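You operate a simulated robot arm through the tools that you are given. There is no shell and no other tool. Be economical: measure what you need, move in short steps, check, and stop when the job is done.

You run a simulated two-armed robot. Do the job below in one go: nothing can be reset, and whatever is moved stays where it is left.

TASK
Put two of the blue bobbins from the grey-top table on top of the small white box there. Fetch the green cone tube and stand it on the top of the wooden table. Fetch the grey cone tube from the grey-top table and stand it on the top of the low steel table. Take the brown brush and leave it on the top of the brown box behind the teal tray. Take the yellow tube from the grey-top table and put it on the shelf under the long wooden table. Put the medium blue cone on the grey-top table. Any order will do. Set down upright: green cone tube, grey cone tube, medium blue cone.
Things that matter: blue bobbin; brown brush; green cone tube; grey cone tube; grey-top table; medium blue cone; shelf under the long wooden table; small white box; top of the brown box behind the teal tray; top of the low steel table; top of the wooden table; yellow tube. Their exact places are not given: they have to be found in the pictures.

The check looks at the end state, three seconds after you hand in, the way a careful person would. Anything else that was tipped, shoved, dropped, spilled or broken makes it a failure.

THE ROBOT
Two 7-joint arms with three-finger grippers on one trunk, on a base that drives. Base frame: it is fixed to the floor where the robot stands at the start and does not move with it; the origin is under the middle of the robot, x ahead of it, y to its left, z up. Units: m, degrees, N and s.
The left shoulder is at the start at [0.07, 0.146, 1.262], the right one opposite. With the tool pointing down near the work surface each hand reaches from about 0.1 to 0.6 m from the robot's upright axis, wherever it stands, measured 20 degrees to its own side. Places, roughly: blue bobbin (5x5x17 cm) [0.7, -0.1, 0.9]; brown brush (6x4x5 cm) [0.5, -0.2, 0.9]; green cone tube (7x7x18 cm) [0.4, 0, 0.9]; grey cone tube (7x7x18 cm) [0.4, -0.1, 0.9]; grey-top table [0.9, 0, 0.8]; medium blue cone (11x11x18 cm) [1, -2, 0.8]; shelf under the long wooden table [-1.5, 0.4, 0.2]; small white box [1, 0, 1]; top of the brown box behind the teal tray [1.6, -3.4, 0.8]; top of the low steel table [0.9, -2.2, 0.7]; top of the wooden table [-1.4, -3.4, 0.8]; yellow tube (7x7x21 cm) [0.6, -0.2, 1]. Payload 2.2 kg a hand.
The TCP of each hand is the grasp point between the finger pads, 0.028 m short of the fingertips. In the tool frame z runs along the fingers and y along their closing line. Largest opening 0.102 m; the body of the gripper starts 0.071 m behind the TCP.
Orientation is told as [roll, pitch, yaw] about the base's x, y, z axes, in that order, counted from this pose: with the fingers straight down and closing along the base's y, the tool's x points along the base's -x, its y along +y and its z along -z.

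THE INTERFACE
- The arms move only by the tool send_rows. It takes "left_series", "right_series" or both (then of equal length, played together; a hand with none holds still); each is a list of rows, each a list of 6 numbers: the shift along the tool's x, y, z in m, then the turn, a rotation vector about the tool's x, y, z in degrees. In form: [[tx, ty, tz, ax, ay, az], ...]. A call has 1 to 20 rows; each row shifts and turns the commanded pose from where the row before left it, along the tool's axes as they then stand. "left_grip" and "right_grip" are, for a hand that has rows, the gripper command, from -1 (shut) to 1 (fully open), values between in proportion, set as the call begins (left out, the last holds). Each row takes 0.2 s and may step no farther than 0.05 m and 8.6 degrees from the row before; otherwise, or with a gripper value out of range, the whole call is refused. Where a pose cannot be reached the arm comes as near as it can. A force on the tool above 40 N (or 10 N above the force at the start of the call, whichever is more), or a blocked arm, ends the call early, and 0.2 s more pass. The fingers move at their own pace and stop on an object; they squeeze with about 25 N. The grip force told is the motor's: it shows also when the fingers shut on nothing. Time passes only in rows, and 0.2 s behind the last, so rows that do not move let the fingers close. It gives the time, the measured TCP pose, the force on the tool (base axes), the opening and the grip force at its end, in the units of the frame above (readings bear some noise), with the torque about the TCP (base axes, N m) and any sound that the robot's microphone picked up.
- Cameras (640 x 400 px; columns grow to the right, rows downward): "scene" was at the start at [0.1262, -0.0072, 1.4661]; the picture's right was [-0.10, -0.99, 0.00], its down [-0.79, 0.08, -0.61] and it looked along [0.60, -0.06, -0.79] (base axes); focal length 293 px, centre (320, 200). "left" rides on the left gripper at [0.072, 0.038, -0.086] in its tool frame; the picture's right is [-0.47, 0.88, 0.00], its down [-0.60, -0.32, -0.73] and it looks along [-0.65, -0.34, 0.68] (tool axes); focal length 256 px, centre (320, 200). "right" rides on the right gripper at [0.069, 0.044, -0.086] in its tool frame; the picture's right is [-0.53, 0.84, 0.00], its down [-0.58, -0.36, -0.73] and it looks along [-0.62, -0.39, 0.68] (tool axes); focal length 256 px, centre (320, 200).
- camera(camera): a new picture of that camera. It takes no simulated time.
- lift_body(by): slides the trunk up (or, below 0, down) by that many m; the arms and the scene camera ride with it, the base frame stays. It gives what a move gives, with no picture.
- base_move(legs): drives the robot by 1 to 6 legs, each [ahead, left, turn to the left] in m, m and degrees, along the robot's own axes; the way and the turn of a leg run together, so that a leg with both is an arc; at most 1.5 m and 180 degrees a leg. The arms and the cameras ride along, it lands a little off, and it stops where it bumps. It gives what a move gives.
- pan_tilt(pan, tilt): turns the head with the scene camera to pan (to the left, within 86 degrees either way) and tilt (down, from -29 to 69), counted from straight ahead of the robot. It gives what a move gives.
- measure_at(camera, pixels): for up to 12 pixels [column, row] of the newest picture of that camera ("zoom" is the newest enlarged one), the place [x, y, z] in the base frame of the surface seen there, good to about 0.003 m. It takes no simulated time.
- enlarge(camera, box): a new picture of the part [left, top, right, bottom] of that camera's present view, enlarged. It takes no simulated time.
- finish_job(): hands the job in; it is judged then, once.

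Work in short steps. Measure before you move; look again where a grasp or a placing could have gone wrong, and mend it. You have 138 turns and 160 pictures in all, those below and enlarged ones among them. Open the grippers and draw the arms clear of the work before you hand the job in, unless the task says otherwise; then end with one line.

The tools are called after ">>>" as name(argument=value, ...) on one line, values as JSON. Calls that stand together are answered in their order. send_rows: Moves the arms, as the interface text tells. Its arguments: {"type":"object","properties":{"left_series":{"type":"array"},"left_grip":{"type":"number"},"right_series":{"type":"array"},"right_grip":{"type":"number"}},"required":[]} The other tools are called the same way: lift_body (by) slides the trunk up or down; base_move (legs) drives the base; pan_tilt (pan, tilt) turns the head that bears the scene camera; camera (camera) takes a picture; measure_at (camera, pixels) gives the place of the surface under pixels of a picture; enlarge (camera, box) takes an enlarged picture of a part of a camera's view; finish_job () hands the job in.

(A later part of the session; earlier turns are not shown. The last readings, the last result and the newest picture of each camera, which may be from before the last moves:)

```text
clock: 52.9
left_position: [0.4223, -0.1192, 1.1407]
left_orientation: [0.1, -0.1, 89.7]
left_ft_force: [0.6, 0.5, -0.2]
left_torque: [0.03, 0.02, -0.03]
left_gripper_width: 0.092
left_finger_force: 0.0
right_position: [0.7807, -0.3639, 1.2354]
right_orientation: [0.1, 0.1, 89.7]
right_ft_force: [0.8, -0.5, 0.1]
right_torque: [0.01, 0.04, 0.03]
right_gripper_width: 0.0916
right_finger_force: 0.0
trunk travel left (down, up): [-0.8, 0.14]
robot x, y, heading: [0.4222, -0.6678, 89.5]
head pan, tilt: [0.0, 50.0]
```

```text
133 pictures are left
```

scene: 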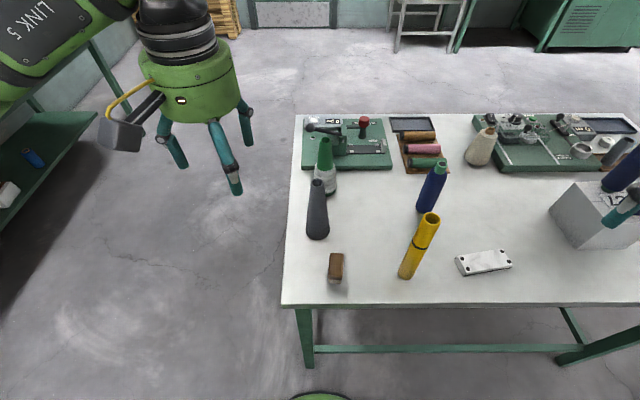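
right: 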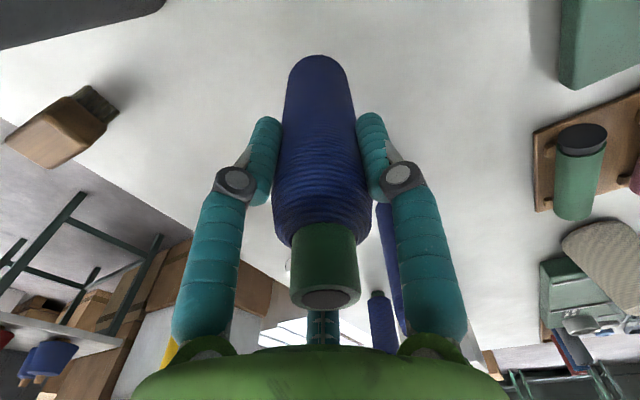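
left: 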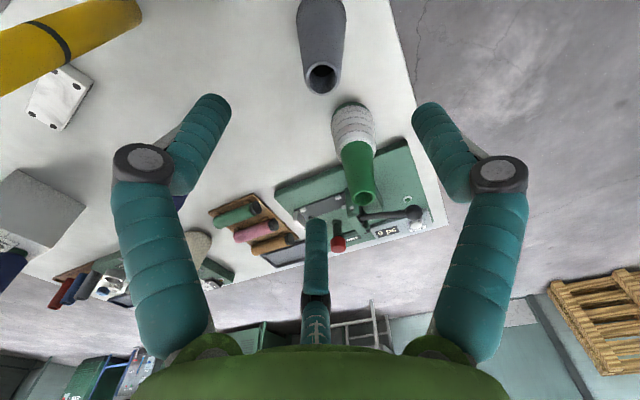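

Grey cone is centred between the fingers. Descend to 0.965, close, and lift.

>>> send_rows(left_series=[[0, 0, 0.044, 0, 0, 0], [0, 0, 0.044, 0, 0, 0], [0, 0, 0.044, 0, 0, 0], [0, 0, 0.044, 0, 0, 0], [0, 0, 0, 0, 0, 0]])

>>> send_rows(left_series=[[0, 0, 0, 0, 0, 0], [0, 0, 0, 0, 0, 0], [0, 0, 0, 0, 0, 0]], left_grip=-1)

>>> send_rows(left_series=[[0, 0, -0.03, 0, 0, 0], [0, 0, -0.045, 0, 0, 0], [0, 0, -0.045, 0, 0, 0], [0, 0, -0.045, 0, 0, 0], [0, 0, -0.045, 0, 0, 0], [0, 0, 0, 0, 0, 0]])

>>> camera(camera="scene")

```text
clock: 54.1
left_position: [0.4216, -0.1223, 0.9629]
left_orientation: [0.0, -0.1, 89.6]
left_ft_force: [0.6, -0.2, 0.3]
left_torque: [0.02, 0.01, 0.03]
left_gripper_width: 0.0919
left_finger_force: 0.1
right_position: [0.7792, -0.3638, 1.2353]
right_orientation: [0.0, 0.0, 89.7]
right_ft_force: [-0.3, -0.5, 0.6]
right_torque: [-0.01, -0.02, -0.01]
right_gripper_width: 0.0917
right_finger_force: 0.1
trunk travel left (down, up): [-0.8, 0.14]
robot x, y, heading: [0.4261, -0.6694, 89.9]
head pan, tilt: [0.0, 50.0]
```

```text
clock: 54.9
left_position: [0.4212, -0.1195, 0.9647]
left_orientation: [-0.1, -0.2, 89.7]
left_ft_force: [-0.2, 2.1, 9.5]
left_torque: [0.07, -0.01, 0.03]
left_gripper_width: 0.0428
left_finger_force: 24.8
right_position: [0.78, -0.364, 1.2349]
right_orientation: [0.0, -0.1, 89.7]
right_ft_force: [0.2, -0.4, 0.3]
right_torque: [0.03, 0.0, -0.01]
right_gripper_width: 0.0917
right_finger_force: 0.0
trunk travel left (down, up): [-0.8, 0.14]
robot x, y, heading: [0.4216, -0.667, 89.9]
head pan, tilt: [0.0, 50.0]
```

```text
clock: 56.3
left_position: [0.4212, -0.1209, 1.1746]
left_orientation: [0.0, 0.1, 89.7]
left_ft_force: [-1.1, 0.0, 0.6]
left_torque: [0.03, 0.0, 0.0]
left_gripper_width: 0.0427
left_finger_force: 25.0
right_position: [0.7786, -0.3619, 1.2358]
right_orientation: [0.0, 0.0, 89.6]
right_ft_force: [0.3, 0.3, -0.1]
right_torque: [0.0, 0.03, -0.01]
right_gripper_width: 0.0918
right_finger_force: 0.0
trunk travel left (down, up): [-0.8, 0.14]
robot x, y, heading: [0.4257, -0.6668, 89.7]
head pan, tilt: [0.0, 50.0]
```

```text
132 pictures are left
```

scene: 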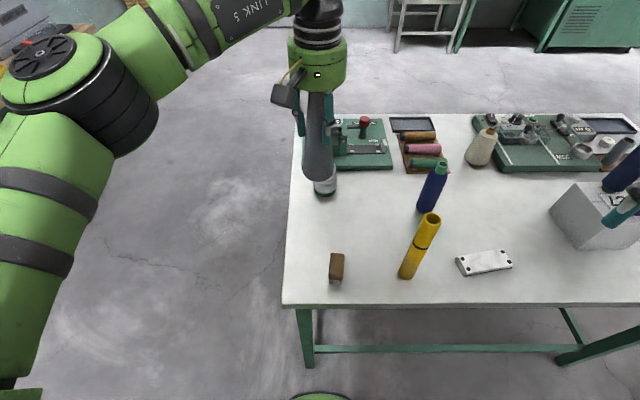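

Grey cone is held. Left hand moves aside to (0.25,−0.22) while the right hand goes over the brush.

>>> send_rows(left_series=[[0, 0.034, 0, 0, 0, 0], [0.02, 0.034, 0, 0, 0, 0], [0.02, 0.034, 0, 0, 0, 0], [0.02, 0.034, 0, 0, 0, 0], [0.02, 0.034, 0, 0, 0, 0], [0.02, 0, 0, 0, 0, 0], [0, 0, 0, 0, 0, 0], [0, 0, 0, 0, 0, 0], [0, 0, 0, 0, 0, 0]], right_series=[[-0.0151, 0.0394, 0, 0, 0, 0], [-0.0151, 0.0394, 0, 0, 0, 0], [-0.0151, 0.0394, 0, 0, 0, 0], [-0.0151, 0.0394, 0, 0, 0, 0], [-0.0151, 0.0394, 0, 0, 0, 0], [-0.0151, 0.0394, 0, 0, 0, 0], [-0.0151, 0.0394, 0, 0, 0, 0], [-0.0151, 0.0394, 0, 0, 0, 0], [0, 0, 0, 0, 0, 0]])

>>> send_rows(right_series=[[0, 0, 0.045, 0, 0, 0], [0, 0, 0.045, 0, 0, 0], [0, 0, 0.045, 0, 0, 0], [0, 0, 0.045, 0, 0, 0], [0, 0, 0.045, 0, 0, 0], [0, 0, 0, 0, 0, 0]])

>>> camera(camera="right")

>>> camera(camera="scene")

```text
clock: 58.3
left_position: [0.2522, -0.2194, 1.1752]
left_orientation: [-0.1, -0.1, 89.7]
left_ft_force: [0.5, 0.3, -1.0]
left_torque: [0.01, 0.04, 0.02]
left_gripper_width: 0.0428
left_finger_force: 24.7
right_position: [0.4655, -0.241, 1.2349]
right_orientation: [0.1, 0.0, 89.6]
right_ft_force: [0.8, -0.4, 0.3]
right_torque: [0.01, 0.04, -0.01]
right_gripper_width: 0.092
right_finger_force: 0.0
trunk travel left (down, up): [-0.8, 0.14]
robot x, y, heading: [0.4204, -0.6709, 89.8]
head pan, tilt: [0.0, 50.0]
```

```text
clock: 59.7
left_position: [0.2509, -0.2199, 1.1738]
left_orientation: [0.1, 0.1, 89.7]
left_ft_force: [0.7, -0.5, -1.1]
left_torque: [0.0, -0.01, 0.0]
left_gripper_width: 0.043
left_finger_force: 24.8
right_position: [0.4662, -0.2407, 1.0099]
right_orientation: [0.0, -0.1, 89.7]
right_ft_force: [-0.5, 0.4, 0.0]
right_torque: [0.01, -0.02, -0.03]
right_gripper_width: 0.092
right_finger_force: 0.1
trunk travel left (down, up): [-0.8, 0.14]
robot x, y, heading: [0.4235, -0.6693, 89.8]
head pan, tilt: [0.0, 50.0]
```

```text
131 pictures are left
```

right: 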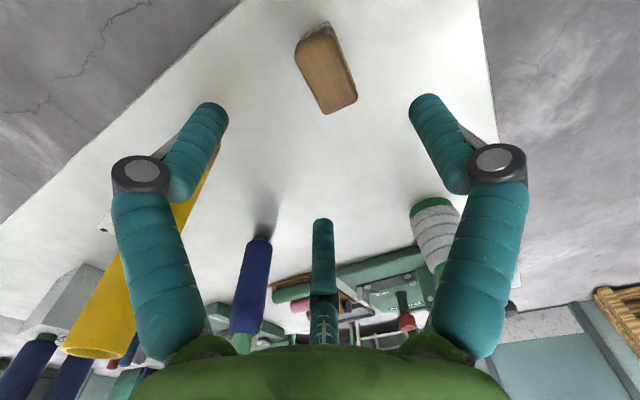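

```text
130 pictures are left
```

scene: 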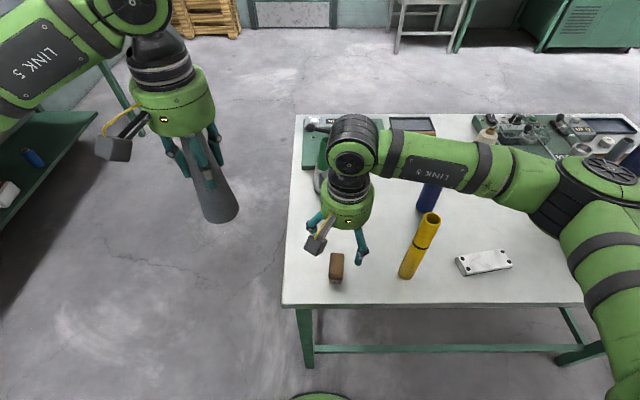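

Check the brush's corners in the right view for its yaw.

>>> measure_at(camera="right", pixels=[[300, 52], [324, 30], [354, 96], [327, 110], [326, 75]])

```text
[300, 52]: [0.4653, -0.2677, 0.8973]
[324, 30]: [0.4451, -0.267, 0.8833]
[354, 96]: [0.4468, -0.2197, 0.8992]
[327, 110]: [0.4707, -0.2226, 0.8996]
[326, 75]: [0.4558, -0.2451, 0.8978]
```

Brush centre ≈(0.459,−0.244). Shift 7 mm, descend to 0.887 and close.

>>> send_rows(right_series=[[0.003, 0.007, 0.0, 0, 0, 0], [0, 0, 0.042, 0, 0, 0], [0, 0, 0.042, 0, 0, 0], [0, 0, 0.039, 0, 0, 0], [0, 0, 0, 0, 0, 0]])

>>> send_rows(right_series=[[0, 0, 0, 0, 0, 0], [0, 0, 0, 0, 0, 0], [0, 0, 0, 0, 0, 0]], right_grip=-1)

>>> send_rows(right_series=[[0, 0, -0.045, 0, 0, 0], [0, 0, -0.045, 0, 0, 0], [0, 0, -0.045, 0, 0, 0], [0, 0, -0.045, 0, 0, 0], [0, 0, -0.045, 0, 0, 0], [0, 0, -0.045, 0, 0, 0], [0, 0, 0, 0, 0, 0]])

>>> camera(camera="right")

```text
clock: 60.9
left_position: [0.2499, -0.2186, 1.1738]
left_orientation: [-0.1, 0.1, 89.7]
left_ft_force: [-0.6, -0.3, -0.8]
left_torque: [-0.01, 0.01, -0.01]
left_gripper_width: 0.0427
left_finger_force: 25.1
right_position: [0.4585, -0.2425, 0.887]
right_orientation: [0.0, -0.2, 89.7]
right_ft_force: [-0.2, -0.9, -0.3]
right_torque: [0.0, 0.01, 0.02]
right_gripper_width: 0.0915
right_finger_force: 0.1
trunk travel left (down, up): [-0.8, 0.14]
robot x, y, heading: [0.4214, -0.6697, 89.7]
head pan, tilt: [0.0, 50.0]
```

```text
clock: 61.7
left_position: [0.2503, -0.2205, 1.1748]
left_orientation: [0.1, 0.1, 89.6]
left_ft_force: [-0.1, 0.0, -0.8]
left_torque: [-0.02, -0.02, 0.02]
left_gripper_width: 0.0429
left_finger_force: 25.3
right_position: [0.4591, -0.242, 0.8864]
right_orientation: [0.0, 0.0, 89.7]
right_ft_force: [-0.6, 0.9, 2.8]
right_torque: [0.11, 0.02, -0.01]
right_gripper_width: 0.0371
right_finger_force: 24.9
trunk travel left (down, up): [-0.8, 0.14]
robot x, y, heading: [0.4214, -0.6658, 89.8]
head pan, tilt: [0.0, 50.0]
```

```text
clock: 63.3
left_position: [0.2506, -0.2189, 1.1737]
left_orientation: [0.0, 0.0, 89.6]
left_ft_force: [-0.2, 0.2, -0.3]
left_torque: [0.0, 0.0, -0.03]
left_gripper_width: 0.0426
left_finger_force: 25.2
right_position: [0.4575, -0.2457, 1.1571]
right_orientation: [0.0, 0.0, 89.7]
right_ft_force: [0.1, 0.5, -0.5]
right_torque: [0.01, -0.01, 0.04]
right_gripper_width: 0.0372
right_finger_force: 25.2
trunk travel left (down, up): [-0.8, 0.14]
robot x, y, heading: [0.4239, -0.666, 89.7]
head pan, tilt: [0.0, 50.0]
```

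```text
129 pictures are left
```

right: 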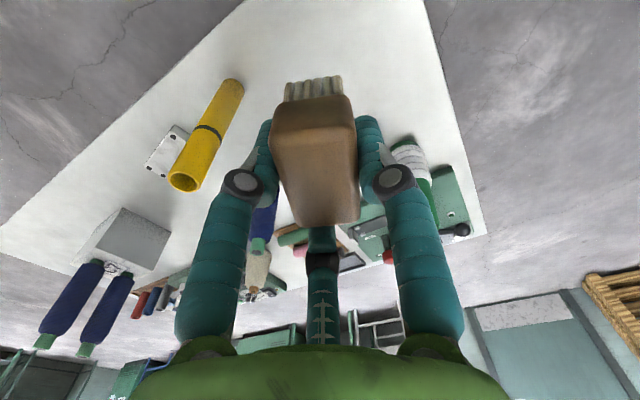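

Brush held. Draw the right hand to its side, back off from the table, turn right and look for the steel table.

>>> send_rows(right_series=[[0.02, -0.04, 0, 0, 0, 0], [0.02, -0.04, 0, 0, 0, 0], [0.02, -0.04, 0, 0, 0, 0], [0.02, -0.04, 0, 0, 0, 0]])

>>> base_move(legs=[[-0.35, 0, 0], [0, 0, -155]])

>>> pan_tilt(pan=0, tilt=35)

>>> camera(camera="scene")

```text
clock: 64.3
left_position: [0.2532, -0.22, 1.1748]
left_orientation: [0.1, -0.1, 89.7]
left_ft_force: [-0.8, -0.3, -0.2]
left_torque: [0.01, 0.02, -0.03]
left_gripper_width: 0.0427
left_finger_force: 24.8
right_position: [0.62, -0.3253, 1.1554]
right_orientation: [0.1, -0.1, 89.7]
right_ft_force: [0.6, 0.1, -0.9]
right_torque: [0.03, 0.04, -0.02]
right_gripper_width: 0.037
right_finger_force: 24.8
trunk travel left (down, up): [-0.8, 0.14]
robot x, y, heading: [0.4256, -0.6687, 89.5]
head pan, tilt: [0.0, 50.0]
```

```text
clock: 73.0
left_position: [0.7512, -1.3639, 1.1738]
left_orientation: [0.1, 0.0, -67.4]
left_ft_force: [0.0, 0.3, 0.5]
left_torque: [0.01, -0.01, 0.01]
left_gripper_width: 0.0426
left_finger_force: 25.4
right_position: [0.3741, -1.4119, 1.1558]
right_orientation: [0.0, -0.1, -67.5]
right_ft_force: [0.1, -0.2, -0.6]
right_torque: [0.0, 0.0, 0.0]
right_gripper_width: 0.0371
right_finger_force: 25.5
trunk travel left (down, up): [-0.8, 0.14]
robot x, y, heading: [0.4172, -1.0201, -67.2]
head pan, tilt: [0.0, 50.0]
```

```text
clock: 73.8
left_position: [0.751, -1.365, 1.1744]
left_orientation: [0.0, 0.0, -67.3]
left_ft_force: [-0.2, -1.4, 0.6]
left_torque: [-0.03, 0.0, 0.01]
left_gripper_width: 0.0427
left_finger_force: 24.7
right_position: [0.3742, -1.4127, 1.157]
right_orientation: [0.0, 0.0, -67.4]
right_ft_force: [-0.4, 0.4, -0.9]
right_torque: [0.03, -0.04, 0.01]
right_gripper_width: 0.0371
right_finger_force: 25.0
trunk travel left (down, up): [-0.8, 0.14]
robot x, y, heading: [0.4222, -1.0176, -67.0]
head pan, tilt: [0.0, 35.0]
```

```text
128 pictures are left
```

scene: 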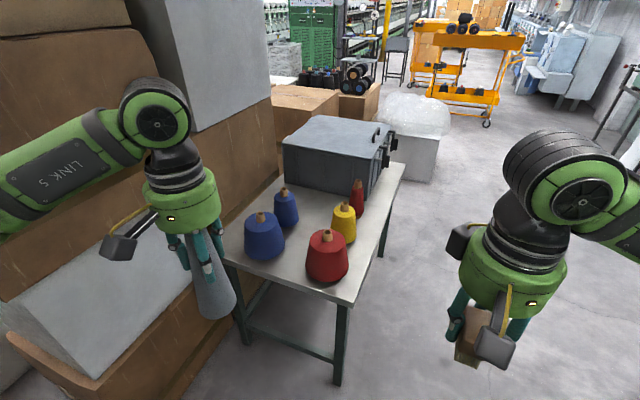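

The steel table carries two blue cones (263,235), (286,207), plus red/yellow ones. Measure their sizes and the table.

>>> enlarge(camera="scene", box=[210, 100, 430, 310])

>>> measure_at(camera="scene", pixels=[[263, 215], [263, 250], [245, 250], [283, 250], [286, 188], [275, 222], [298, 222], [286, 224], [328, 232], [356, 300], [232, 265], [400, 168]])

>>> measure_at(camera="scene", pixels=[[328, 275], [308, 272], [346, 275], [343, 235], [331, 237], [355, 237], [357, 210], [285, 180], [385, 190], [340, 380], [200, 320], [300, 180]])

```text
1.90 times, centred on (320, 205) of scene
```

zoom: 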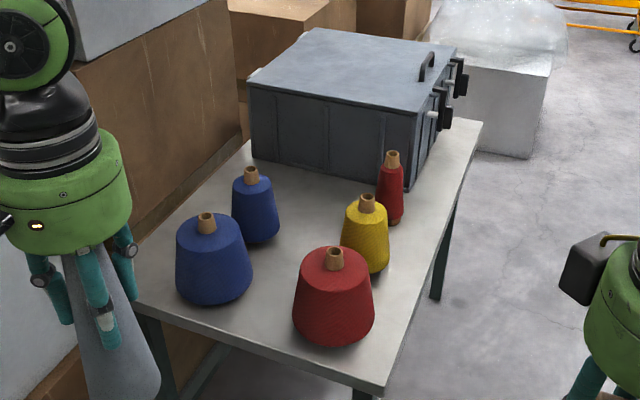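

```text
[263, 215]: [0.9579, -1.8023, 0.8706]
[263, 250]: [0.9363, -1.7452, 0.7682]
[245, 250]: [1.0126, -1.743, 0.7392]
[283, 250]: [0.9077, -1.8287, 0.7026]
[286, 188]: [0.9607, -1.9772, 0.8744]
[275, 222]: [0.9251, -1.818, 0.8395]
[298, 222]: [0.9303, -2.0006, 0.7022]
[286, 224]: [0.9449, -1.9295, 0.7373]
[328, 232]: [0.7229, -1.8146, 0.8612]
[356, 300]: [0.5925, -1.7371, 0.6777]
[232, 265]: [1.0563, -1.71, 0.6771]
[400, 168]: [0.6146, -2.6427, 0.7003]
```

```text
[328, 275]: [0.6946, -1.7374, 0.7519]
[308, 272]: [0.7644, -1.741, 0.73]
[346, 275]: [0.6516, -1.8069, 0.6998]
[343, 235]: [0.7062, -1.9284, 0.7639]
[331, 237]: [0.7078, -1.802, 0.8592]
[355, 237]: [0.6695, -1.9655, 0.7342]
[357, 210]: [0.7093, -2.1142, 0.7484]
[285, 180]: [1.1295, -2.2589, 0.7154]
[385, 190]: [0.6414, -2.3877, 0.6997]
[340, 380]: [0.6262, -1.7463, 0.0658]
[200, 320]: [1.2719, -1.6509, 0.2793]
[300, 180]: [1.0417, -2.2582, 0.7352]
```

Medium blue cone is the rear one near (0.955,−1.975); table top z≈0.70. Check the box stack's clearance for my left elbow before approaching from this end.

>>> measure_at(camera="scene", pixels=[[30, 100], [100, 60], [180, 40], [250, 60], [250, 150], [110, 300], [20, 330], [220, 150], [60, 230], [150, 100]])

```text
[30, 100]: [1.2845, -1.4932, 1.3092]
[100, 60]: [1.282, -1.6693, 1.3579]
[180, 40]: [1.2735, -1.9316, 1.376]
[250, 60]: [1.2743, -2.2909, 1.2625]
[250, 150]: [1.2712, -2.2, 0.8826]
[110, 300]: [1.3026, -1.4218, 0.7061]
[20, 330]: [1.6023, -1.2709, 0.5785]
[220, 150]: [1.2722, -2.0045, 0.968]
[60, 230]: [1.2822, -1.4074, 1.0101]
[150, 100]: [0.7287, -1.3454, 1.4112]
```

Stack face at x≈1.28. Look at my left elbow to know how far out it sticks.

>>> pan_tilt(pan=60, tilt=40)

>>> camera(camera="scene")

```text
clock: 75.1
left_position: [0.7508, -1.3644, 1.1745]
left_orientation: [-0.1, 0.0, -67.3]
left_ft_force: [0.2, 0.3, -0.3]
left_torque: [-0.06, -0.02, -0.02]
left_gripper_width: 0.0425
left_finger_force: 25.4
right_position: [0.3739, -1.4127, 1.1565]
right_orientation: [0.1, 0.1, -67.4]
right_ft_force: [0.0, 0.2, -0.6]
right_torque: [0.02, -0.02, -0.02]
right_gripper_width: 0.0369
right_finger_force: 25.2
trunk travel left (down, up): [-0.8, 0.14]
robot x, y, heading: [0.4208, -1.0202, -67.4]
head pan, tilt: [60.0, 40.0]
```

```text
126 pictures are left
```

scene: 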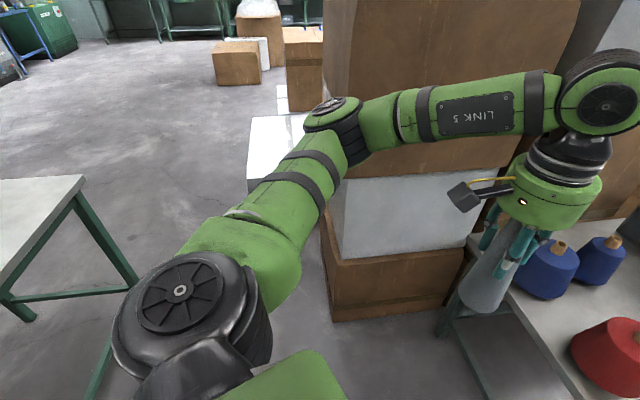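

>>> measure_at(camera="scene", pixels=[[335, 115], [355, 125], [310, 120], [400, 120], [520, 95]])

```text
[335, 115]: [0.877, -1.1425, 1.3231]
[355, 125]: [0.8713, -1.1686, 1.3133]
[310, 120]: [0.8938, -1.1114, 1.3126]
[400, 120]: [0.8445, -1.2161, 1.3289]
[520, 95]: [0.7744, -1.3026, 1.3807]
```

Elbow sticks out about 0.42 m left; with the robot at x≈0.74 it clears the stack. Turn to face −y, shift left 0.32 and go ahead most of the way.

>>> base_move(legs=[[0, 0, -22.6], [0, 0.32, 0], [0.28, 0, 0]])

>>> pan_tilt(pan=0, tilt=50)

>>> camera(camera="scene")

```text
clock: 80.0
left_position: [0.9108, -1.7431, 1.1745]
left_orientation: [0.1, -0.1, -89.9]
left_ft_force: [0.3, 0.1, 0.2]
left_torque: [-0.04, 0.0, 0.05]
left_gripper_width: 0.0427
left_finger_force: 24.6
right_position: [0.5431, -1.6416, 1.157]
right_orientation: [0.0, -0.1, -89.9]
right_ft_force: [-1.0, 1.3, -0.1]
right_torque: [-0.02, 0.0, 0.0]
right_gripper_width: 0.0369
right_finger_force: 25.0
trunk travel left (down, up): [-0.8, 0.14]
robot x, y, heading: [0.7398, -1.298, -90.0]
head pan, tilt: [60.0, 40.0]
```

```text
clock: 81.3
left_position: [0.9119, -1.7453, 1.1746]
left_orientation: [0.0, 0.0, -89.9]
left_ft_force: [-0.2, 0.0, -0.3]
left_torque: [-0.04, 0.02, -0.02]
left_gripper_width: 0.0426
left_finger_force: 24.6
right_position: [0.5436, -1.6441, 1.1562]
right_orientation: [0.0, 0.0, -89.8]
right_ft_force: [1.6, -0.8, -1.1]
right_torque: [0.02, 0.0, 0.02]
right_gripper_width: 0.0368
right_finger_force: 24.5
trunk travel left (down, up): [-0.8, 0.14]
robot x, y, heading: [0.7371, -1.2999, -89.9]
head pan, tilt: [0.0, 50.0]
```

```text
125 pictures are left
```

scene: 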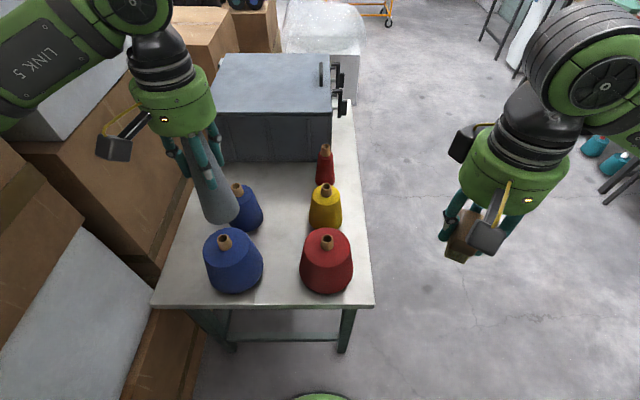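

Measure the cones and the table front from here.

>>> measure_at(camera="scene", pixels=[[225, 242], [233, 285], [207, 265], [261, 265], [238, 192], [250, 225], [263, 212], [327, 245], [327, 285], [325, 192], [326, 225], [282, 230]])

>>> measure_at(camera="scene", pixels=[[260, 304], [160, 302], [370, 303], [300, 336], [310, 395], [345, 349], [225, 348], [285, 190], [309, 220], [303, 265]])

>>> enlarge(camera="scene", box=[150, 120, 390, 320])

```text
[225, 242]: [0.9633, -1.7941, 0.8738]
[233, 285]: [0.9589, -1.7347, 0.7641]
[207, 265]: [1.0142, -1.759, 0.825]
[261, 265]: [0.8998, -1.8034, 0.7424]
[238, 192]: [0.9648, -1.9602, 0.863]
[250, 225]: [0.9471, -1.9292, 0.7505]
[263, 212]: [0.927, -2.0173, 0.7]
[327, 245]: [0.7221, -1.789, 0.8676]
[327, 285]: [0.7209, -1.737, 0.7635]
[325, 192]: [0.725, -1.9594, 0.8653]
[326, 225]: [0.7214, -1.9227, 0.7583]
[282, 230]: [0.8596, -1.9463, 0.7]
```

```text
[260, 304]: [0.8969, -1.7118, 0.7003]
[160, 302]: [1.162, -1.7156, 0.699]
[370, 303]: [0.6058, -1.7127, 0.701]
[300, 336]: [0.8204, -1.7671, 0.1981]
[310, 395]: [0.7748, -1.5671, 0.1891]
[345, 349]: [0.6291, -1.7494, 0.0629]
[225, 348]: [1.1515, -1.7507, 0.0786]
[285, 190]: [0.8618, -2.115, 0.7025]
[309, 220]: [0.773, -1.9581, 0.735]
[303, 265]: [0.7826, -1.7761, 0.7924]
```

```text
2.00 times, centred on (270, 220) of scene
```

zoom: 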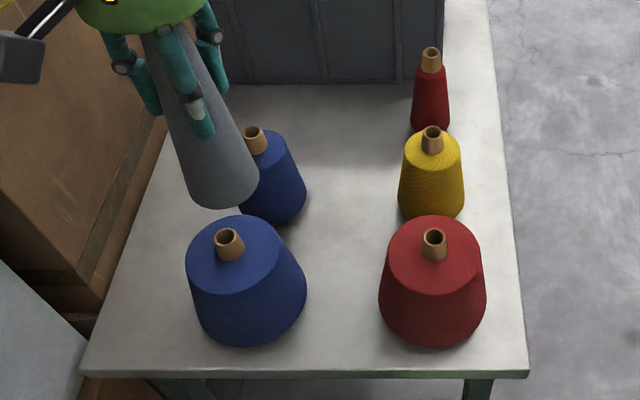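

Axes: large blue (0.963,−1.806), medium blue (0.966,−1.973), yellow (0.725,−1.972), large red (0.722,−1.803). The free spot for the grey tube is (0.845,−1.918). Drive ahead 0.09, lower the trunk 0.15, and move over the spot.

>>> base_move(legs=[[0.09, 0, 0]])

>>> lift_body(by=-0.15)

```text
clock: 82.4
left_position: [0.9113, -1.8312, 1.176]
left_orientation: [0.0, -0.2, -89.9]
left_ft_force: [0.5, -0.2, 0.0]
left_torque: [-0.01, 0.02, 0.0]
left_gripper_width: 0.0423
left_finger_force: 24.5
right_position: [0.5441, -1.7297, 1.1577]
right_orientation: [0.0, -0.1, -89.9]
right_ft_force: [-0.6, 1.2, -0.1]
right_torque: [-0.04, 0.02, 0.02]
right_gripper_width: 0.037
right_finger_force: 24.6
trunk travel left (down, up): [-0.8, 0.14]
robot x, y, heading: [0.7374, -1.3895, -90.0]
head pan, tilt: [0.0, 50.0]
```

```text
clock: 84.1
left_position: [0.9108, -1.8342, 1.0239]
left_orientation: [0.0, -0.1, -89.9]
left_ft_force: [0.6, 0.6, -0.9]
left_torque: [0.02, 0.0, -0.01]
left_gripper_width: 0.0426
left_finger_force: 25.0
right_position: [0.5434, -1.7333, 1.0076]
right_orientation: [0.0, 0.0, -90.0]
right_ft_force: [0.7, 0.7, -0.9]
right_torque: [0.0, 0.0, -0.02]
right_gripper_width: 0.0368
right_finger_force: 25.2
trunk travel left (down, up): [-0.65, 0.29]
robot x, y, heading: [0.7375, -1.387, -89.9]
head pan, tilt: [0.0, 50.0]
```

Move over the spot and lower to 0.83.

>>> send_rows(left_series=[[-0.042, -0.033, 0, 0, 0, 0], [-0.042, -0.033, 0, 0, 0, 0], [0, 0, 0.04, 0, 0, 0], [0, 0, 0.04, 0, 0, 0], [0, 0, 0, 0, 0, 0]])

>>> camera(camera="scene")

>>> camera(camera="left")

```text
refused: row 1 steps farther than a row can; nothing moved
```

```text
123 pictures are left
```

scene: 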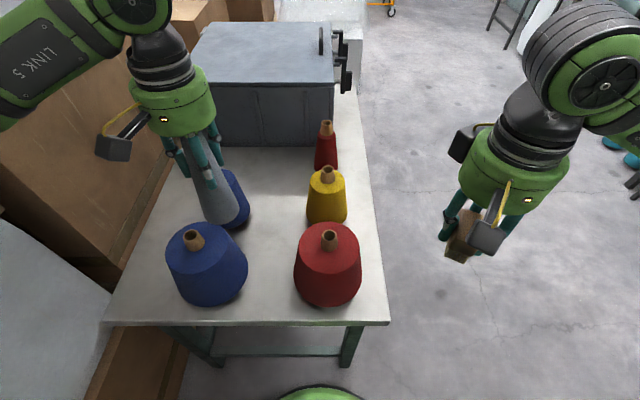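

```text
122 pictures are left
```

left: 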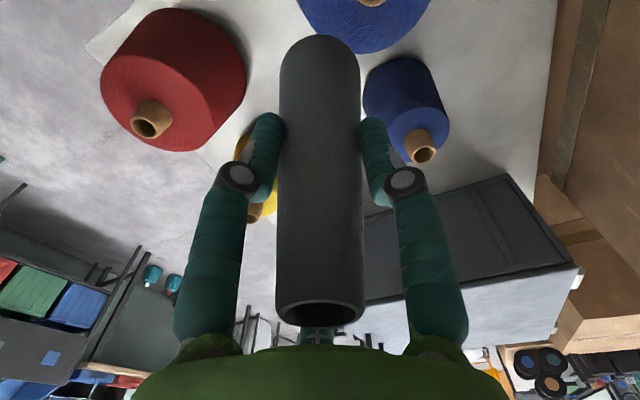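

Row too long; split into three.

>>> send_rows(left_series=[[-0.028, -0.022, 0, 0, 0, 0], [-0.028, -0.022, 0, 0, 0, 0], [-0.028, -0.022, 0, 0, 0, 0], [0, 0, 0.04, 0, 0, 0], [0, 0, 0.04, 0, 0, 0], [0, 0, 0, 0, 0, 0]])

>>> camera(camera="scene")

>>> camera(camera="left")

```text
clock: 85.5
left_position: [0.8462, -1.9173, 0.946]
left_orientation: [0.0, -0.1, -90.1]
left_ft_force: [0.2, 0.0, 0.1]
left_torque: [0.01, -0.02, 0.02]
left_gripper_width: 0.0424
left_finger_force: 25.1
right_position: [0.5437, -1.7319, 1.007]
right_orientation: [0.1, 0.0, -89.8]
right_ft_force: [0.4, 0.0, -0.5]
right_torque: [0.02, 0.01, -0.01]
right_gripper_width: 0.0367
right_finger_force: 25.1
trunk travel left (down, up): [-0.65, 0.29]
robot x, y, heading: [0.7378, -1.3834, -90.0]
head pan, tilt: [0.0, 50.0]
```

```text
121 pictures are left
```

scene: 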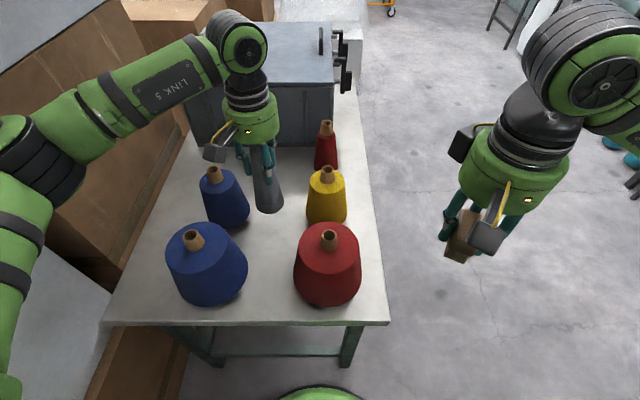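

```text
120 pictures are left
```

left: 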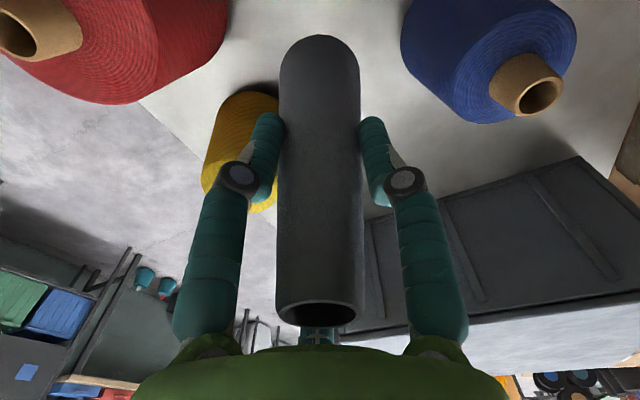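

Well placed between the cones. Lower to 0.822, then small steps to contact.

>>> send_rows(left_series=[[0, 0, 0.04, 0, 0, 0], [0, 0, 0.04, 0, 0, 0], [0, 0, 0.04, 0, 0, 0], [0, 0, 0.004, 0, 0, 0], [0, 0, 0, 0, 0, 0]])

>>> send_rows(left_series=[[0, 0, 0.002, 0, 0, 0], [0, 0, 0.002, 0, 0, 0], [0, 0, 0.002, 0, 0, 0], [0, 0, 0.002, 0, 0, 0], [0, 0, 0, 0, 0, 0]])

>>> enlarge(camera="scene", box=[150, 100, 390, 320])

```text
clock: 86.7
left_position: [0.8438, -1.9187, 0.8209]
left_orientation: [0.1, 0.0, -89.9]
left_ft_force: [-0.3, 1.1, 0.7]
left_torque: [0.03, -0.04, -0.01]
left_gripper_width: 0.0427
left_finger_force: 25.2
right_position: [0.5452, -1.7319, 1.0058]
right_orientation: [0.0, 0.0, -89.9]
right_ft_force: [1.9, 0.4, -0.6]
right_torque: [0.03, 0.0, 0.01]
right_gripper_width: 0.0367
right_finger_force: 24.8
trunk travel left (down, up): [-0.65, 0.29]
robot x, y, heading: [0.7357, -1.3899, -90.1]
head pan, tilt: [0.0, 50.0]
```

```text
clock: 87.9
left_position: [0.8455, -1.918, 0.8164]
left_orientation: [-0.1, -0.5, -89.9]
left_ft_force: [3.7, -0.2, 23.2]
left_torque: [0.13, -0.13, 0.0]
left_gripper_width: 0.0427
left_finger_force: 25.2
right_position: [0.5446, -1.7302, 1.0075]
right_orientation: [0.0, -0.3, -89.9]
right_ft_force: [0.3, 0.1, -0.3]
right_torque: [-0.04, 0.0, -0.01]
right_gripper_width: 0.0369
right_finger_force: 24.6
trunk travel left (down, up): [-0.65, 0.29]
robot x, y, heading: [0.735, -1.3879, -89.9]
head pan, tilt: [0.0, 50.0]
```

```text
1.82 times, centred on (270, 210) of scene
```

zoom: 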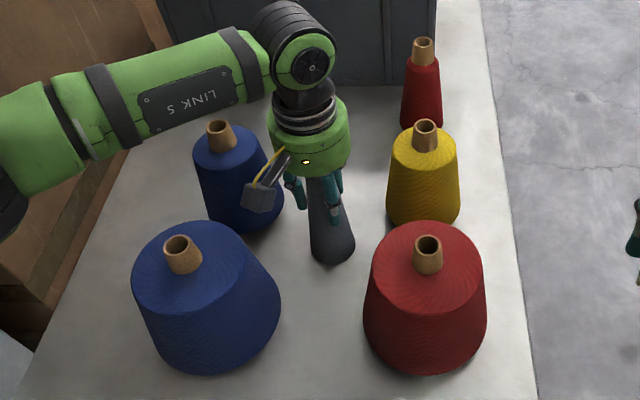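

Contact at 0.816. Ease, open to ~0.075, and rise straight.

>>> send_rows(left_series=[[0, 0, -0.002, 0, 0, 0], [0, 0, -0.0015, 0, 0, 0], [0, 0, 0, 0, 0, 0]])

>>> send_rows(left_series=[[0, 0, 0, 0, 0, 0], [0, 0, 0, 0, 0, 0], [0, 0, 0, 0, 0, 0], [0, 0, -0.03, 0, 0, 0], [0, 0, -0.04, 0, 0, 0], [0, 0, -0.045, 0, 0, 0], [0, 0, -0.045, 0, 0, 0], [0, 0, -0.045, 0, 0, 0], [0, 0, 0, 0, 0, 0]], left_grip=0.5)

>>> camera(camera="scene")

```text
clock: 88.7
left_position: [0.8452, -1.9185, 0.8162]
left_orientation: [-0.2, -0.2, -89.9]
left_ft_force: [1.5, -4.8, 12.9]
left_torque: [-0.57, 0.13, 0.09]
left_gripper_width: 0.0427
left_finger_force: 24.6
right_position: [0.5439, -1.7327, 1.0068]
right_orientation: [0.0, -0.2, -89.8]
right_ft_force: [0.5, 0.0, -1.4]
right_torque: [-0.01, 0.01, 0.03]
right_gripper_width: 0.0367
right_finger_force: 24.8
trunk travel left (down, up): [-0.65, 0.29]
robot x, y, heading: [0.7355, -1.3884, -89.9]
head pan, tilt: [0.0, 50.0]
```

```text
clock: 90.7
left_position: [0.8462, -1.9169, 1.0197]
left_orientation: [0.0, 0.0, -90.0]
left_ft_force: [-0.7, -0.1, -0.3]
left_torque: [0.0, -0.01, 0.0]
left_gripper_width: 0.0765
left_finger_force: 0.0
right_position: [0.5443, -1.7332, 1.0072]
right_orientation: [0.0, -0.1, -89.8]
right_ft_force: [-0.3, -0.3, 0.1]
right_torque: [0.0, 0.0, 0.0]
right_gripper_width: 0.0369
right_finger_force: 24.9
trunk travel left (down, up): [-0.65, 0.29]
robot x, y, heading: [0.7391, -1.3852, -89.6]
head pan, tilt: [0.0, 50.0]
```

```text
118 pictures are left
```

scene: 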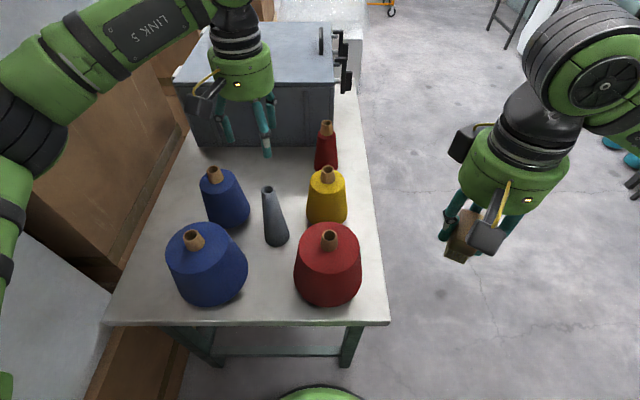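

Grey stands. Now measure the medium blue cone's neck (214,175) and body for the grasp.

>>> enlarge(camera="scene", box=[160, 140, 300, 320])

>>> measure_at(camera="scene", pixels=[[214, 182], [210, 175], [219, 175], [224, 195], [203, 205], [226, 222], [247, 212], [212, 171], [203, 186], [231, 182], [209, 210], [229, 210]])

```text
2.22 times, centred on (230, 230) of scene
```

zoom: 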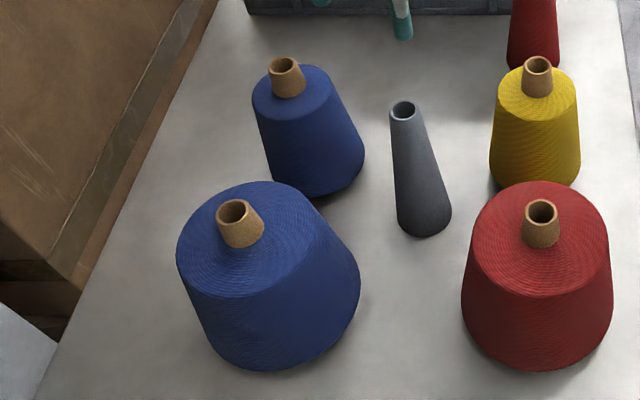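

```text
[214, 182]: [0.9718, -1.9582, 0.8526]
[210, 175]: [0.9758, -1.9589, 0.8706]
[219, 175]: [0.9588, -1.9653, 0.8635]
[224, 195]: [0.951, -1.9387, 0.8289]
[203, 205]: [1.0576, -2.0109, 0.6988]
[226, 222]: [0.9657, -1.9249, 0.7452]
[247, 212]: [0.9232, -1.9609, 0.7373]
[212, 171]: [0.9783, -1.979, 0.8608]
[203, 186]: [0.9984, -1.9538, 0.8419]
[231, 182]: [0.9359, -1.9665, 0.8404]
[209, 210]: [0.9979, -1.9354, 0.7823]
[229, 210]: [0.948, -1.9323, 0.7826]
```

Axis ≈(0.967,−1.972). Nudge 0.03 ahead for reach, then move the open left hand above the medium blue cone.

>>> base_move(legs=[[0.03, 0, 0]])

>>> send_rows(left_series=[[-0.0063, 0.03, 0, 0, 0, 0], [-0.0063, 0.03, 0, 0, 0, 0], [-0.0063, 0.03, 0, 0, 0, 0], [-0.0063, 0.03, 0, 0, 0, 0], [0, 0, 0, 0, 0, 0]], left_grip=1)

>>> camera(camera="left")

>>> camera(camera="scene")

```text
clock: 91.5
left_position: [0.8442, -1.9445, 1.0227]
left_orientation: [0.0, -0.2, -90.1]
left_ft_force: [-0.4, -0.2, 0.1]
left_torque: [-0.04, 0.01, 0.0]
left_gripper_width: 0.0766
left_finger_force: 0.1
right_position: [0.5443, -1.7599, 1.0081]
right_orientation: [0.1, -0.2, -89.9]
right_ft_force: [-0.6, 0.2, -0.7]
right_torque: [-0.04, 0.0, -0.03]
right_gripper_width: 0.0369
right_finger_force: 25.1
trunk travel left (down, up): [-0.65, 0.29]
robot x, y, heading: [0.7382, -1.4152, -90.1]
head pan, tilt: [0.0, 50.0]
```

```text
clock: 92.8
left_position: [0.9657, -1.9728, 1.0205]
left_orientation: [0.1, -0.1, -90.0]
left_ft_force: [-0.6, 0.3, 0.6]
left_torque: [-0.03, -0.03, 0.03]
left_gripper_width: 0.1021
left_finger_force: 0.0
right_position: [0.5426, -1.7621, 1.0069]
right_orientation: [0.1, -0.1, -89.8]
right_ft_force: [0.7, 0.2, -0.6]
right_torque: [0.03, -0.01, -0.01]
right_gripper_width: 0.0369
right_finger_force: 25.1
trunk travel left (down, up): [-0.65, 0.29]
robot x, y, heading: [0.7381, -1.4203, -90.1]
head pan, tilt: [0.0, 50.0]
```

```text
116 pictures are left
```

left: 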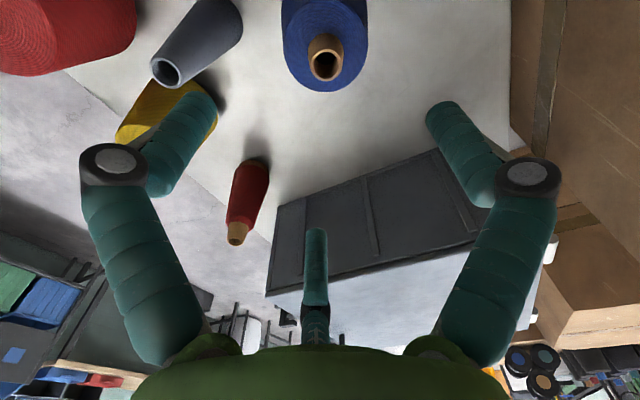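

```text
115 pictures are left
```

scene: 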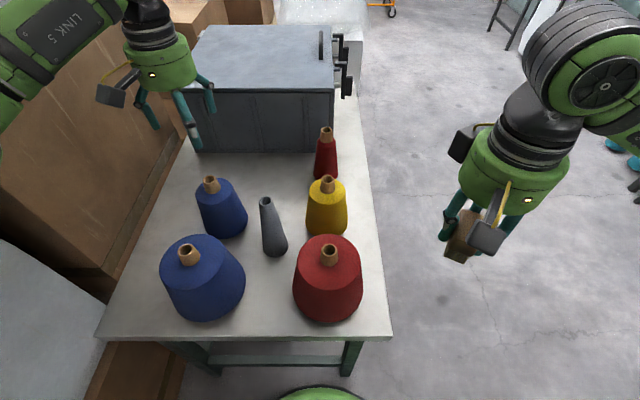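

Check neck centre with the left camera, pixels (326,42),(309,55),(342,58),(325,78).

>>> measure_at(camera="left", pixels=[[326, 38], [308, 56], [342, 58], [326, 79], [326, 15], [295, 80], [355, 80], [287, 40], [365, 40]])

```text
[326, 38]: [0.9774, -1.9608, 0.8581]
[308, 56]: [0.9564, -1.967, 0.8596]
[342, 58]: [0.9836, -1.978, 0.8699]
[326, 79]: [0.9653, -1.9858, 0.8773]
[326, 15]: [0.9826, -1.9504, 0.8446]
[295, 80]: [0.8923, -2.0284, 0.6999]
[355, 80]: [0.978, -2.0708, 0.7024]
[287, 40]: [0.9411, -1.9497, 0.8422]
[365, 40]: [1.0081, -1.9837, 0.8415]
```

Body centre x≈0.972; shift +5 mm and descend to 0.818.

>>> send_rows(left_series=[[0, 0.005, 0, 0, 0, 0], [0, 0, 0.045, 0, 0, 0], [0, 0, 0.045, 0, 0, 0], [0, 0, 0.045, 0, 0, 0], [0, 0, 0.03, 0, 0, 0], [0, 0, 0.02, 0, 0, 0], [0, 0, 0.017, 0, 0, 0], [0, 0, 0, 0, 0, 0]])

>>> camera(camera="left")

```text
clock: 94.5
left_position: [0.971, -1.9726, 0.8172]
left_orientation: [-0.1, -0.1, -89.9]
left_ft_force: [-0.4, 0.6, 1.0]
left_torque: [0.03, 0.01, 0.02]
left_gripper_width: 0.1023
left_finger_force: 0.0
right_position: [0.544, -1.7608, 1.0069]
right_orientation: [0.0, -0.1, -89.9]
right_ft_force: [0.0, -0.4, 0.4]
right_torque: [-0.03, -0.03, 0.03]
right_gripper_width: 0.0369
right_finger_force: 25.2
trunk travel left (down, up): [-0.65, 0.29]
robot x, y, heading: [0.7369, -1.4185, -89.7]
head pan, tilt: [0.0, 50.0]
```

```text
114 pictures are left
```

left: 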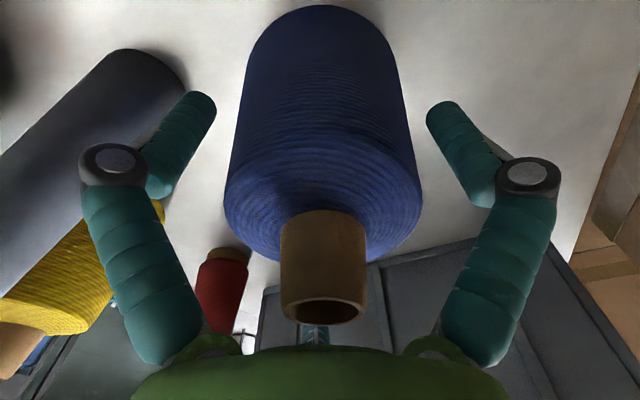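

The cone is centred between the fingers. Close and lift a little, checking the hold.

>>> send_rows(left_series=[[0, 0, 0, 0, 0, 0], [0, 0, 0, 0, 0, 0], [0, 0, 0, 0, 0, 0]], left_grip=-1)

>>> send_rows(left_series=[[0, 0, -0.01, 0, 0, 0], [0, 0, -0.03, 0, 0, 0], [0, 0, -0.03, 0, 0, 0], [0, 0, 0, 0, 0, 0]])

>>> camera(camera="left")

```text
clock: 95.3
left_position: [0.9698, -1.9723, 0.8201]
left_orientation: [-0.1, -0.4, -90.0]
left_ft_force: [1.9, -6.9, 11.5]
left_torque: [-0.5, 0.15, 0.11]
left_gripper_width: 0.0891
left_finger_force: 25.2
right_position: [0.5443, -1.7613, 1.0065]
right_orientation: [-0.1, -0.2, -89.8]
right_ft_force: [0.3, 1.0, -0.4]
right_torque: [-0.01, 0.05, -0.01]
right_gripper_width: 0.0366
right_finger_force: 25.4
trunk travel left (down, up): [-0.65, 0.29]
robot x, y, heading: [0.7375, -1.4167, -90.1]
head pan, tilt: [0.0, 50.0]
```

```text
clock: 96.3
left_position: [0.9709, -1.9727, 0.8872]
left_orientation: [0.0, 0.1, -90.0]
left_ft_force: [0.1, -0.3, -5.7]
left_torque: [0.0, 0.03, -0.01]
left_gripper_width: 0.0889
left_finger_force: 24.8
right_position: [0.5452, -1.7631, 1.0053]
right_orientation: [-0.1, 0.0, -89.9]
right_ft_force: [0.0, -0.5, 0.3]
right_torque: [0.04, 0.02, -0.01]
right_gripper_width: 0.0367
right_finger_force: 25.0
trunk travel left (down, up): [-0.65, 0.29]
robot x, y, heading: [0.7358, -1.4186, -89.6]
head pan, tilt: [0.0, 50.0]
```

```text
113 pictures are left
```

left: 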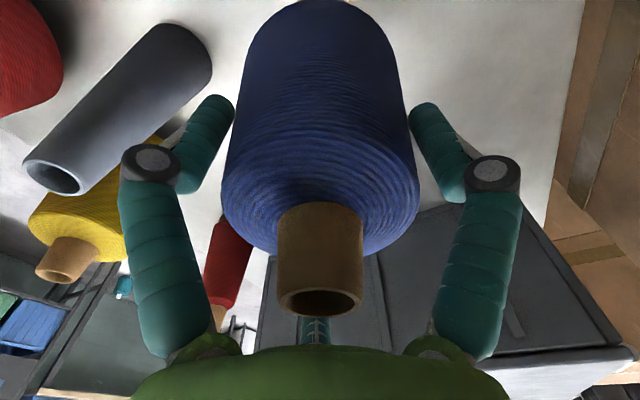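

Cone held (about 0.6 kg). Raise the hand and trunk, then back off and look toward the brown boxes further on.

>>> send_rows(left_series=[[0, 0, -0.03, 0, 0, 0], [0, 0, -0.03, 0, 0, 0], [0, 0, -0.03, 0, 0, 0]])

>>> lift_body(by=0.15)

>>> send_rows(left_series=[[0.04, 0, 0, 0, 0, 0], [0.04, 0, 0, 0, 0, 0], [0.04, -0.01, 0, 0, 0, 0], [0.04, -0.01, 0, 0, 0, 0], [0, 0, 0, 0, 0, 0]])

>>> base_move(legs=[[-0.3, 0, 0]])

>>> pan_tilt(pan=0, tilt=20)

>>> camera(camera="scene")

```text
clock: 97.2
left_position: [0.9699, -1.9728, 0.9783]
left_orientation: [0.1, 0.0, -90.0]
left_ft_force: [-0.1, 0.3, -5.5]
left_torque: [-0.02, 0.0, 0.0]
left_gripper_width: 0.0887
left_finger_force: 24.2
right_position: [0.5436, -1.7617, 1.0077]
right_orientation: [0.0, 0.1, -89.9]
right_ft_force: [-0.1, 0.4, -0.9]
right_torque: [-0.02, 0.0, -0.02]
right_gripper_width: 0.0367
right_finger_force: 24.8
trunk travel left (down, up): [-0.65, 0.29]
robot x, y, heading: [0.7401, -1.4187, -90.1]
head pan, tilt: [0.0, 50.0]
```

```text
clock: 98.9
left_position: [0.9702, -1.9745, 1.1293]
left_orientation: [-0.1, 0.1, -90.0]
left_ft_force: [0.5, 0.2, -5.4]
left_torque: [-0.01, 0.01, 0.0]
left_gripper_width: 0.0891
left_finger_force: 25.1
right_position: [0.5447, -1.7617, 1.1565]
right_orientation: [0.0, 0.1, -89.8]
right_ft_force: [0.0, 0.2, -0.6]
right_torque: [0.01, 0.0, 0.03]
right_gripper_width: 0.0369
right_finger_force: 24.8
trunk travel left (down, up): [-0.8, 0.14]
robot x, y, heading: [0.7366, -1.414, -89.8]
head pan, tilt: [0.0, 50.0]
```

```text
clock: 100.1
left_position: [0.9519, -1.8132, 1.1288]
left_orientation: [-0.1, 0.0, -89.9]
left_ft_force: [0.4, -0.4, -6.1]
left_torque: [-0.01, -0.04, -0.05]
left_gripper_width: 0.0892
left_finger_force: 25.4
right_position: [0.5462, -1.7628, 1.1561]
right_orientation: [0.0, -0.1, -90.0]
right_ft_force: [0.1, 0.5, -0.4]
right_torque: [0.0, 0.01, 0.03]
right_gripper_width: 0.0368
right_finger_force: 24.9
trunk travel left (down, up): [-0.8, 0.14]
robot x, y, heading: [0.7342, -1.4177, -90.1]
head pan, tilt: [0.0, 50.0]
```

```text
clock: 102.1
left_position: [0.9512, -1.515, 1.1275]
left_orientation: [-0.1, 0.1, -89.8]
left_ft_force: [-0.3, 0.3, -5.9]
left_torque: [-0.01, -0.02, -0.02]
left_gripper_width: 0.0888
left_finger_force: 25.5
right_position: [0.5444, -1.4663, 1.1572]
right_orientation: [0.1, 0.1, -89.7]
right_ft_force: [0.8, -0.3, -1.0]
right_torque: [-0.01, 0.03, 0.0]
right_gripper_width: 0.0369
right_finger_force: 24.8
trunk travel left (down, up): [-0.8, 0.14]
robot x, y, heading: [0.7363, -1.1152, -89.7]
head pan, tilt: [0.0, 50.0]
```

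```text
clock: 103.1
left_position: [0.9503, -1.5148, 1.1277]
left_orientation: [-0.1, 0.1, -89.9]
left_ft_force: [0.3, 0.5, -4.9]
left_torque: [-0.01, 0.01, 0.0]
left_gripper_width: 0.0885
left_finger_force: 25.3
right_position: [0.5448, -1.4638, 1.1567]
right_orientation: [0.1, 0.0, -89.8]
right_ft_force: [-0.1, 0.3, -0.9]
right_torque: [-0.03, 0.0, 0.0]
right_gripper_width: 0.0367
right_finger_force: 25.2
trunk travel left (down, up): [-0.8, 0.14]
robot x, y, heading: [0.7369, -1.1196, -89.8]
head pan, tilt: [0.0, 20.0]
```

```text
112 pictures are left
```

scene: 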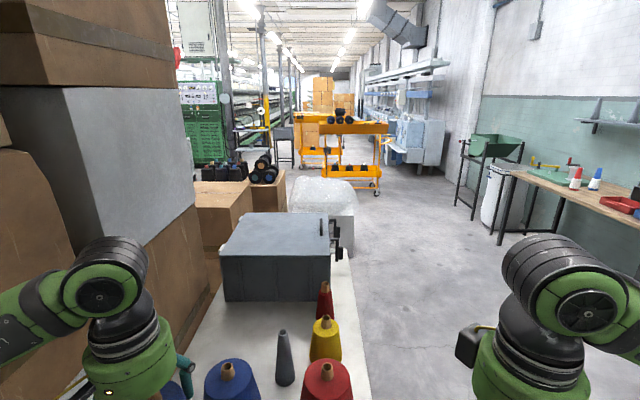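

Enlarge the brown box area near (240,180) and the wooden table at (560,180).

>>> enlarge(camera="scene", box=[170, 130, 350, 270])

>>> enlarge(camera="scene", box=[440, 110, 640, 260])

>>> measure_at(camera="scene", pixels=[[220, 185], [235, 195], [200, 200], [225, 168], [262, 172], [270, 183], [285, 180], [245, 190], [205, 230], [320, 200], [288, 220], [280, 200]])

```text
2.86 times, centred on (260, 200) of scene
```

zoom: 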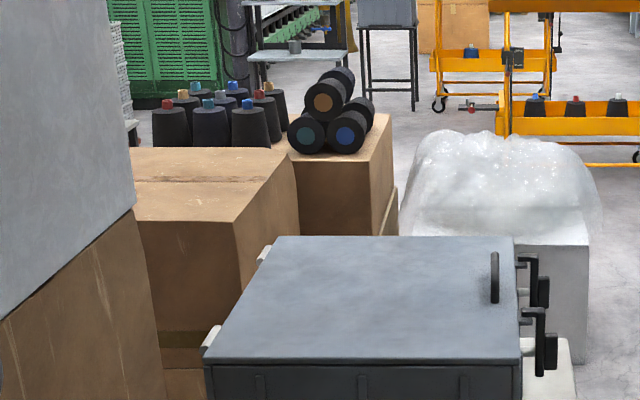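

```text
2.67 times, centred on (540, 185) of scene
```

zoom: 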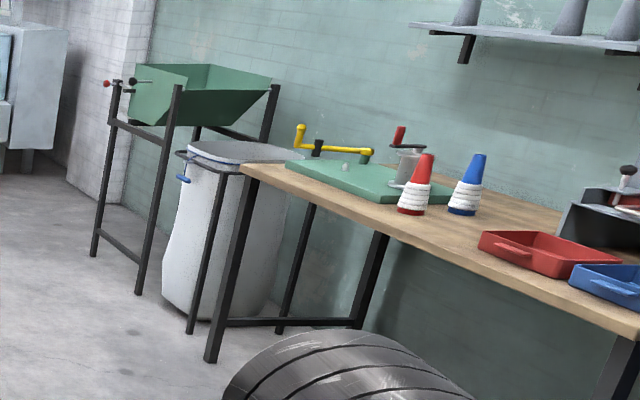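

```text
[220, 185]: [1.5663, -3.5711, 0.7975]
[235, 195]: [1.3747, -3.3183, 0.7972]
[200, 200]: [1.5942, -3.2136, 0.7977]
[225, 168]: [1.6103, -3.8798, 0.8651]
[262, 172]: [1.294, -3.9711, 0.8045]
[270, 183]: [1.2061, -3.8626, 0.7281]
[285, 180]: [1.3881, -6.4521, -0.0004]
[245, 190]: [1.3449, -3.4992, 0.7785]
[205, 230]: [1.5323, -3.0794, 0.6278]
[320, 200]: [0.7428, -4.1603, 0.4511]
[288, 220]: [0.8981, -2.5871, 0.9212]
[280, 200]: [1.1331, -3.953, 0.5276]
```

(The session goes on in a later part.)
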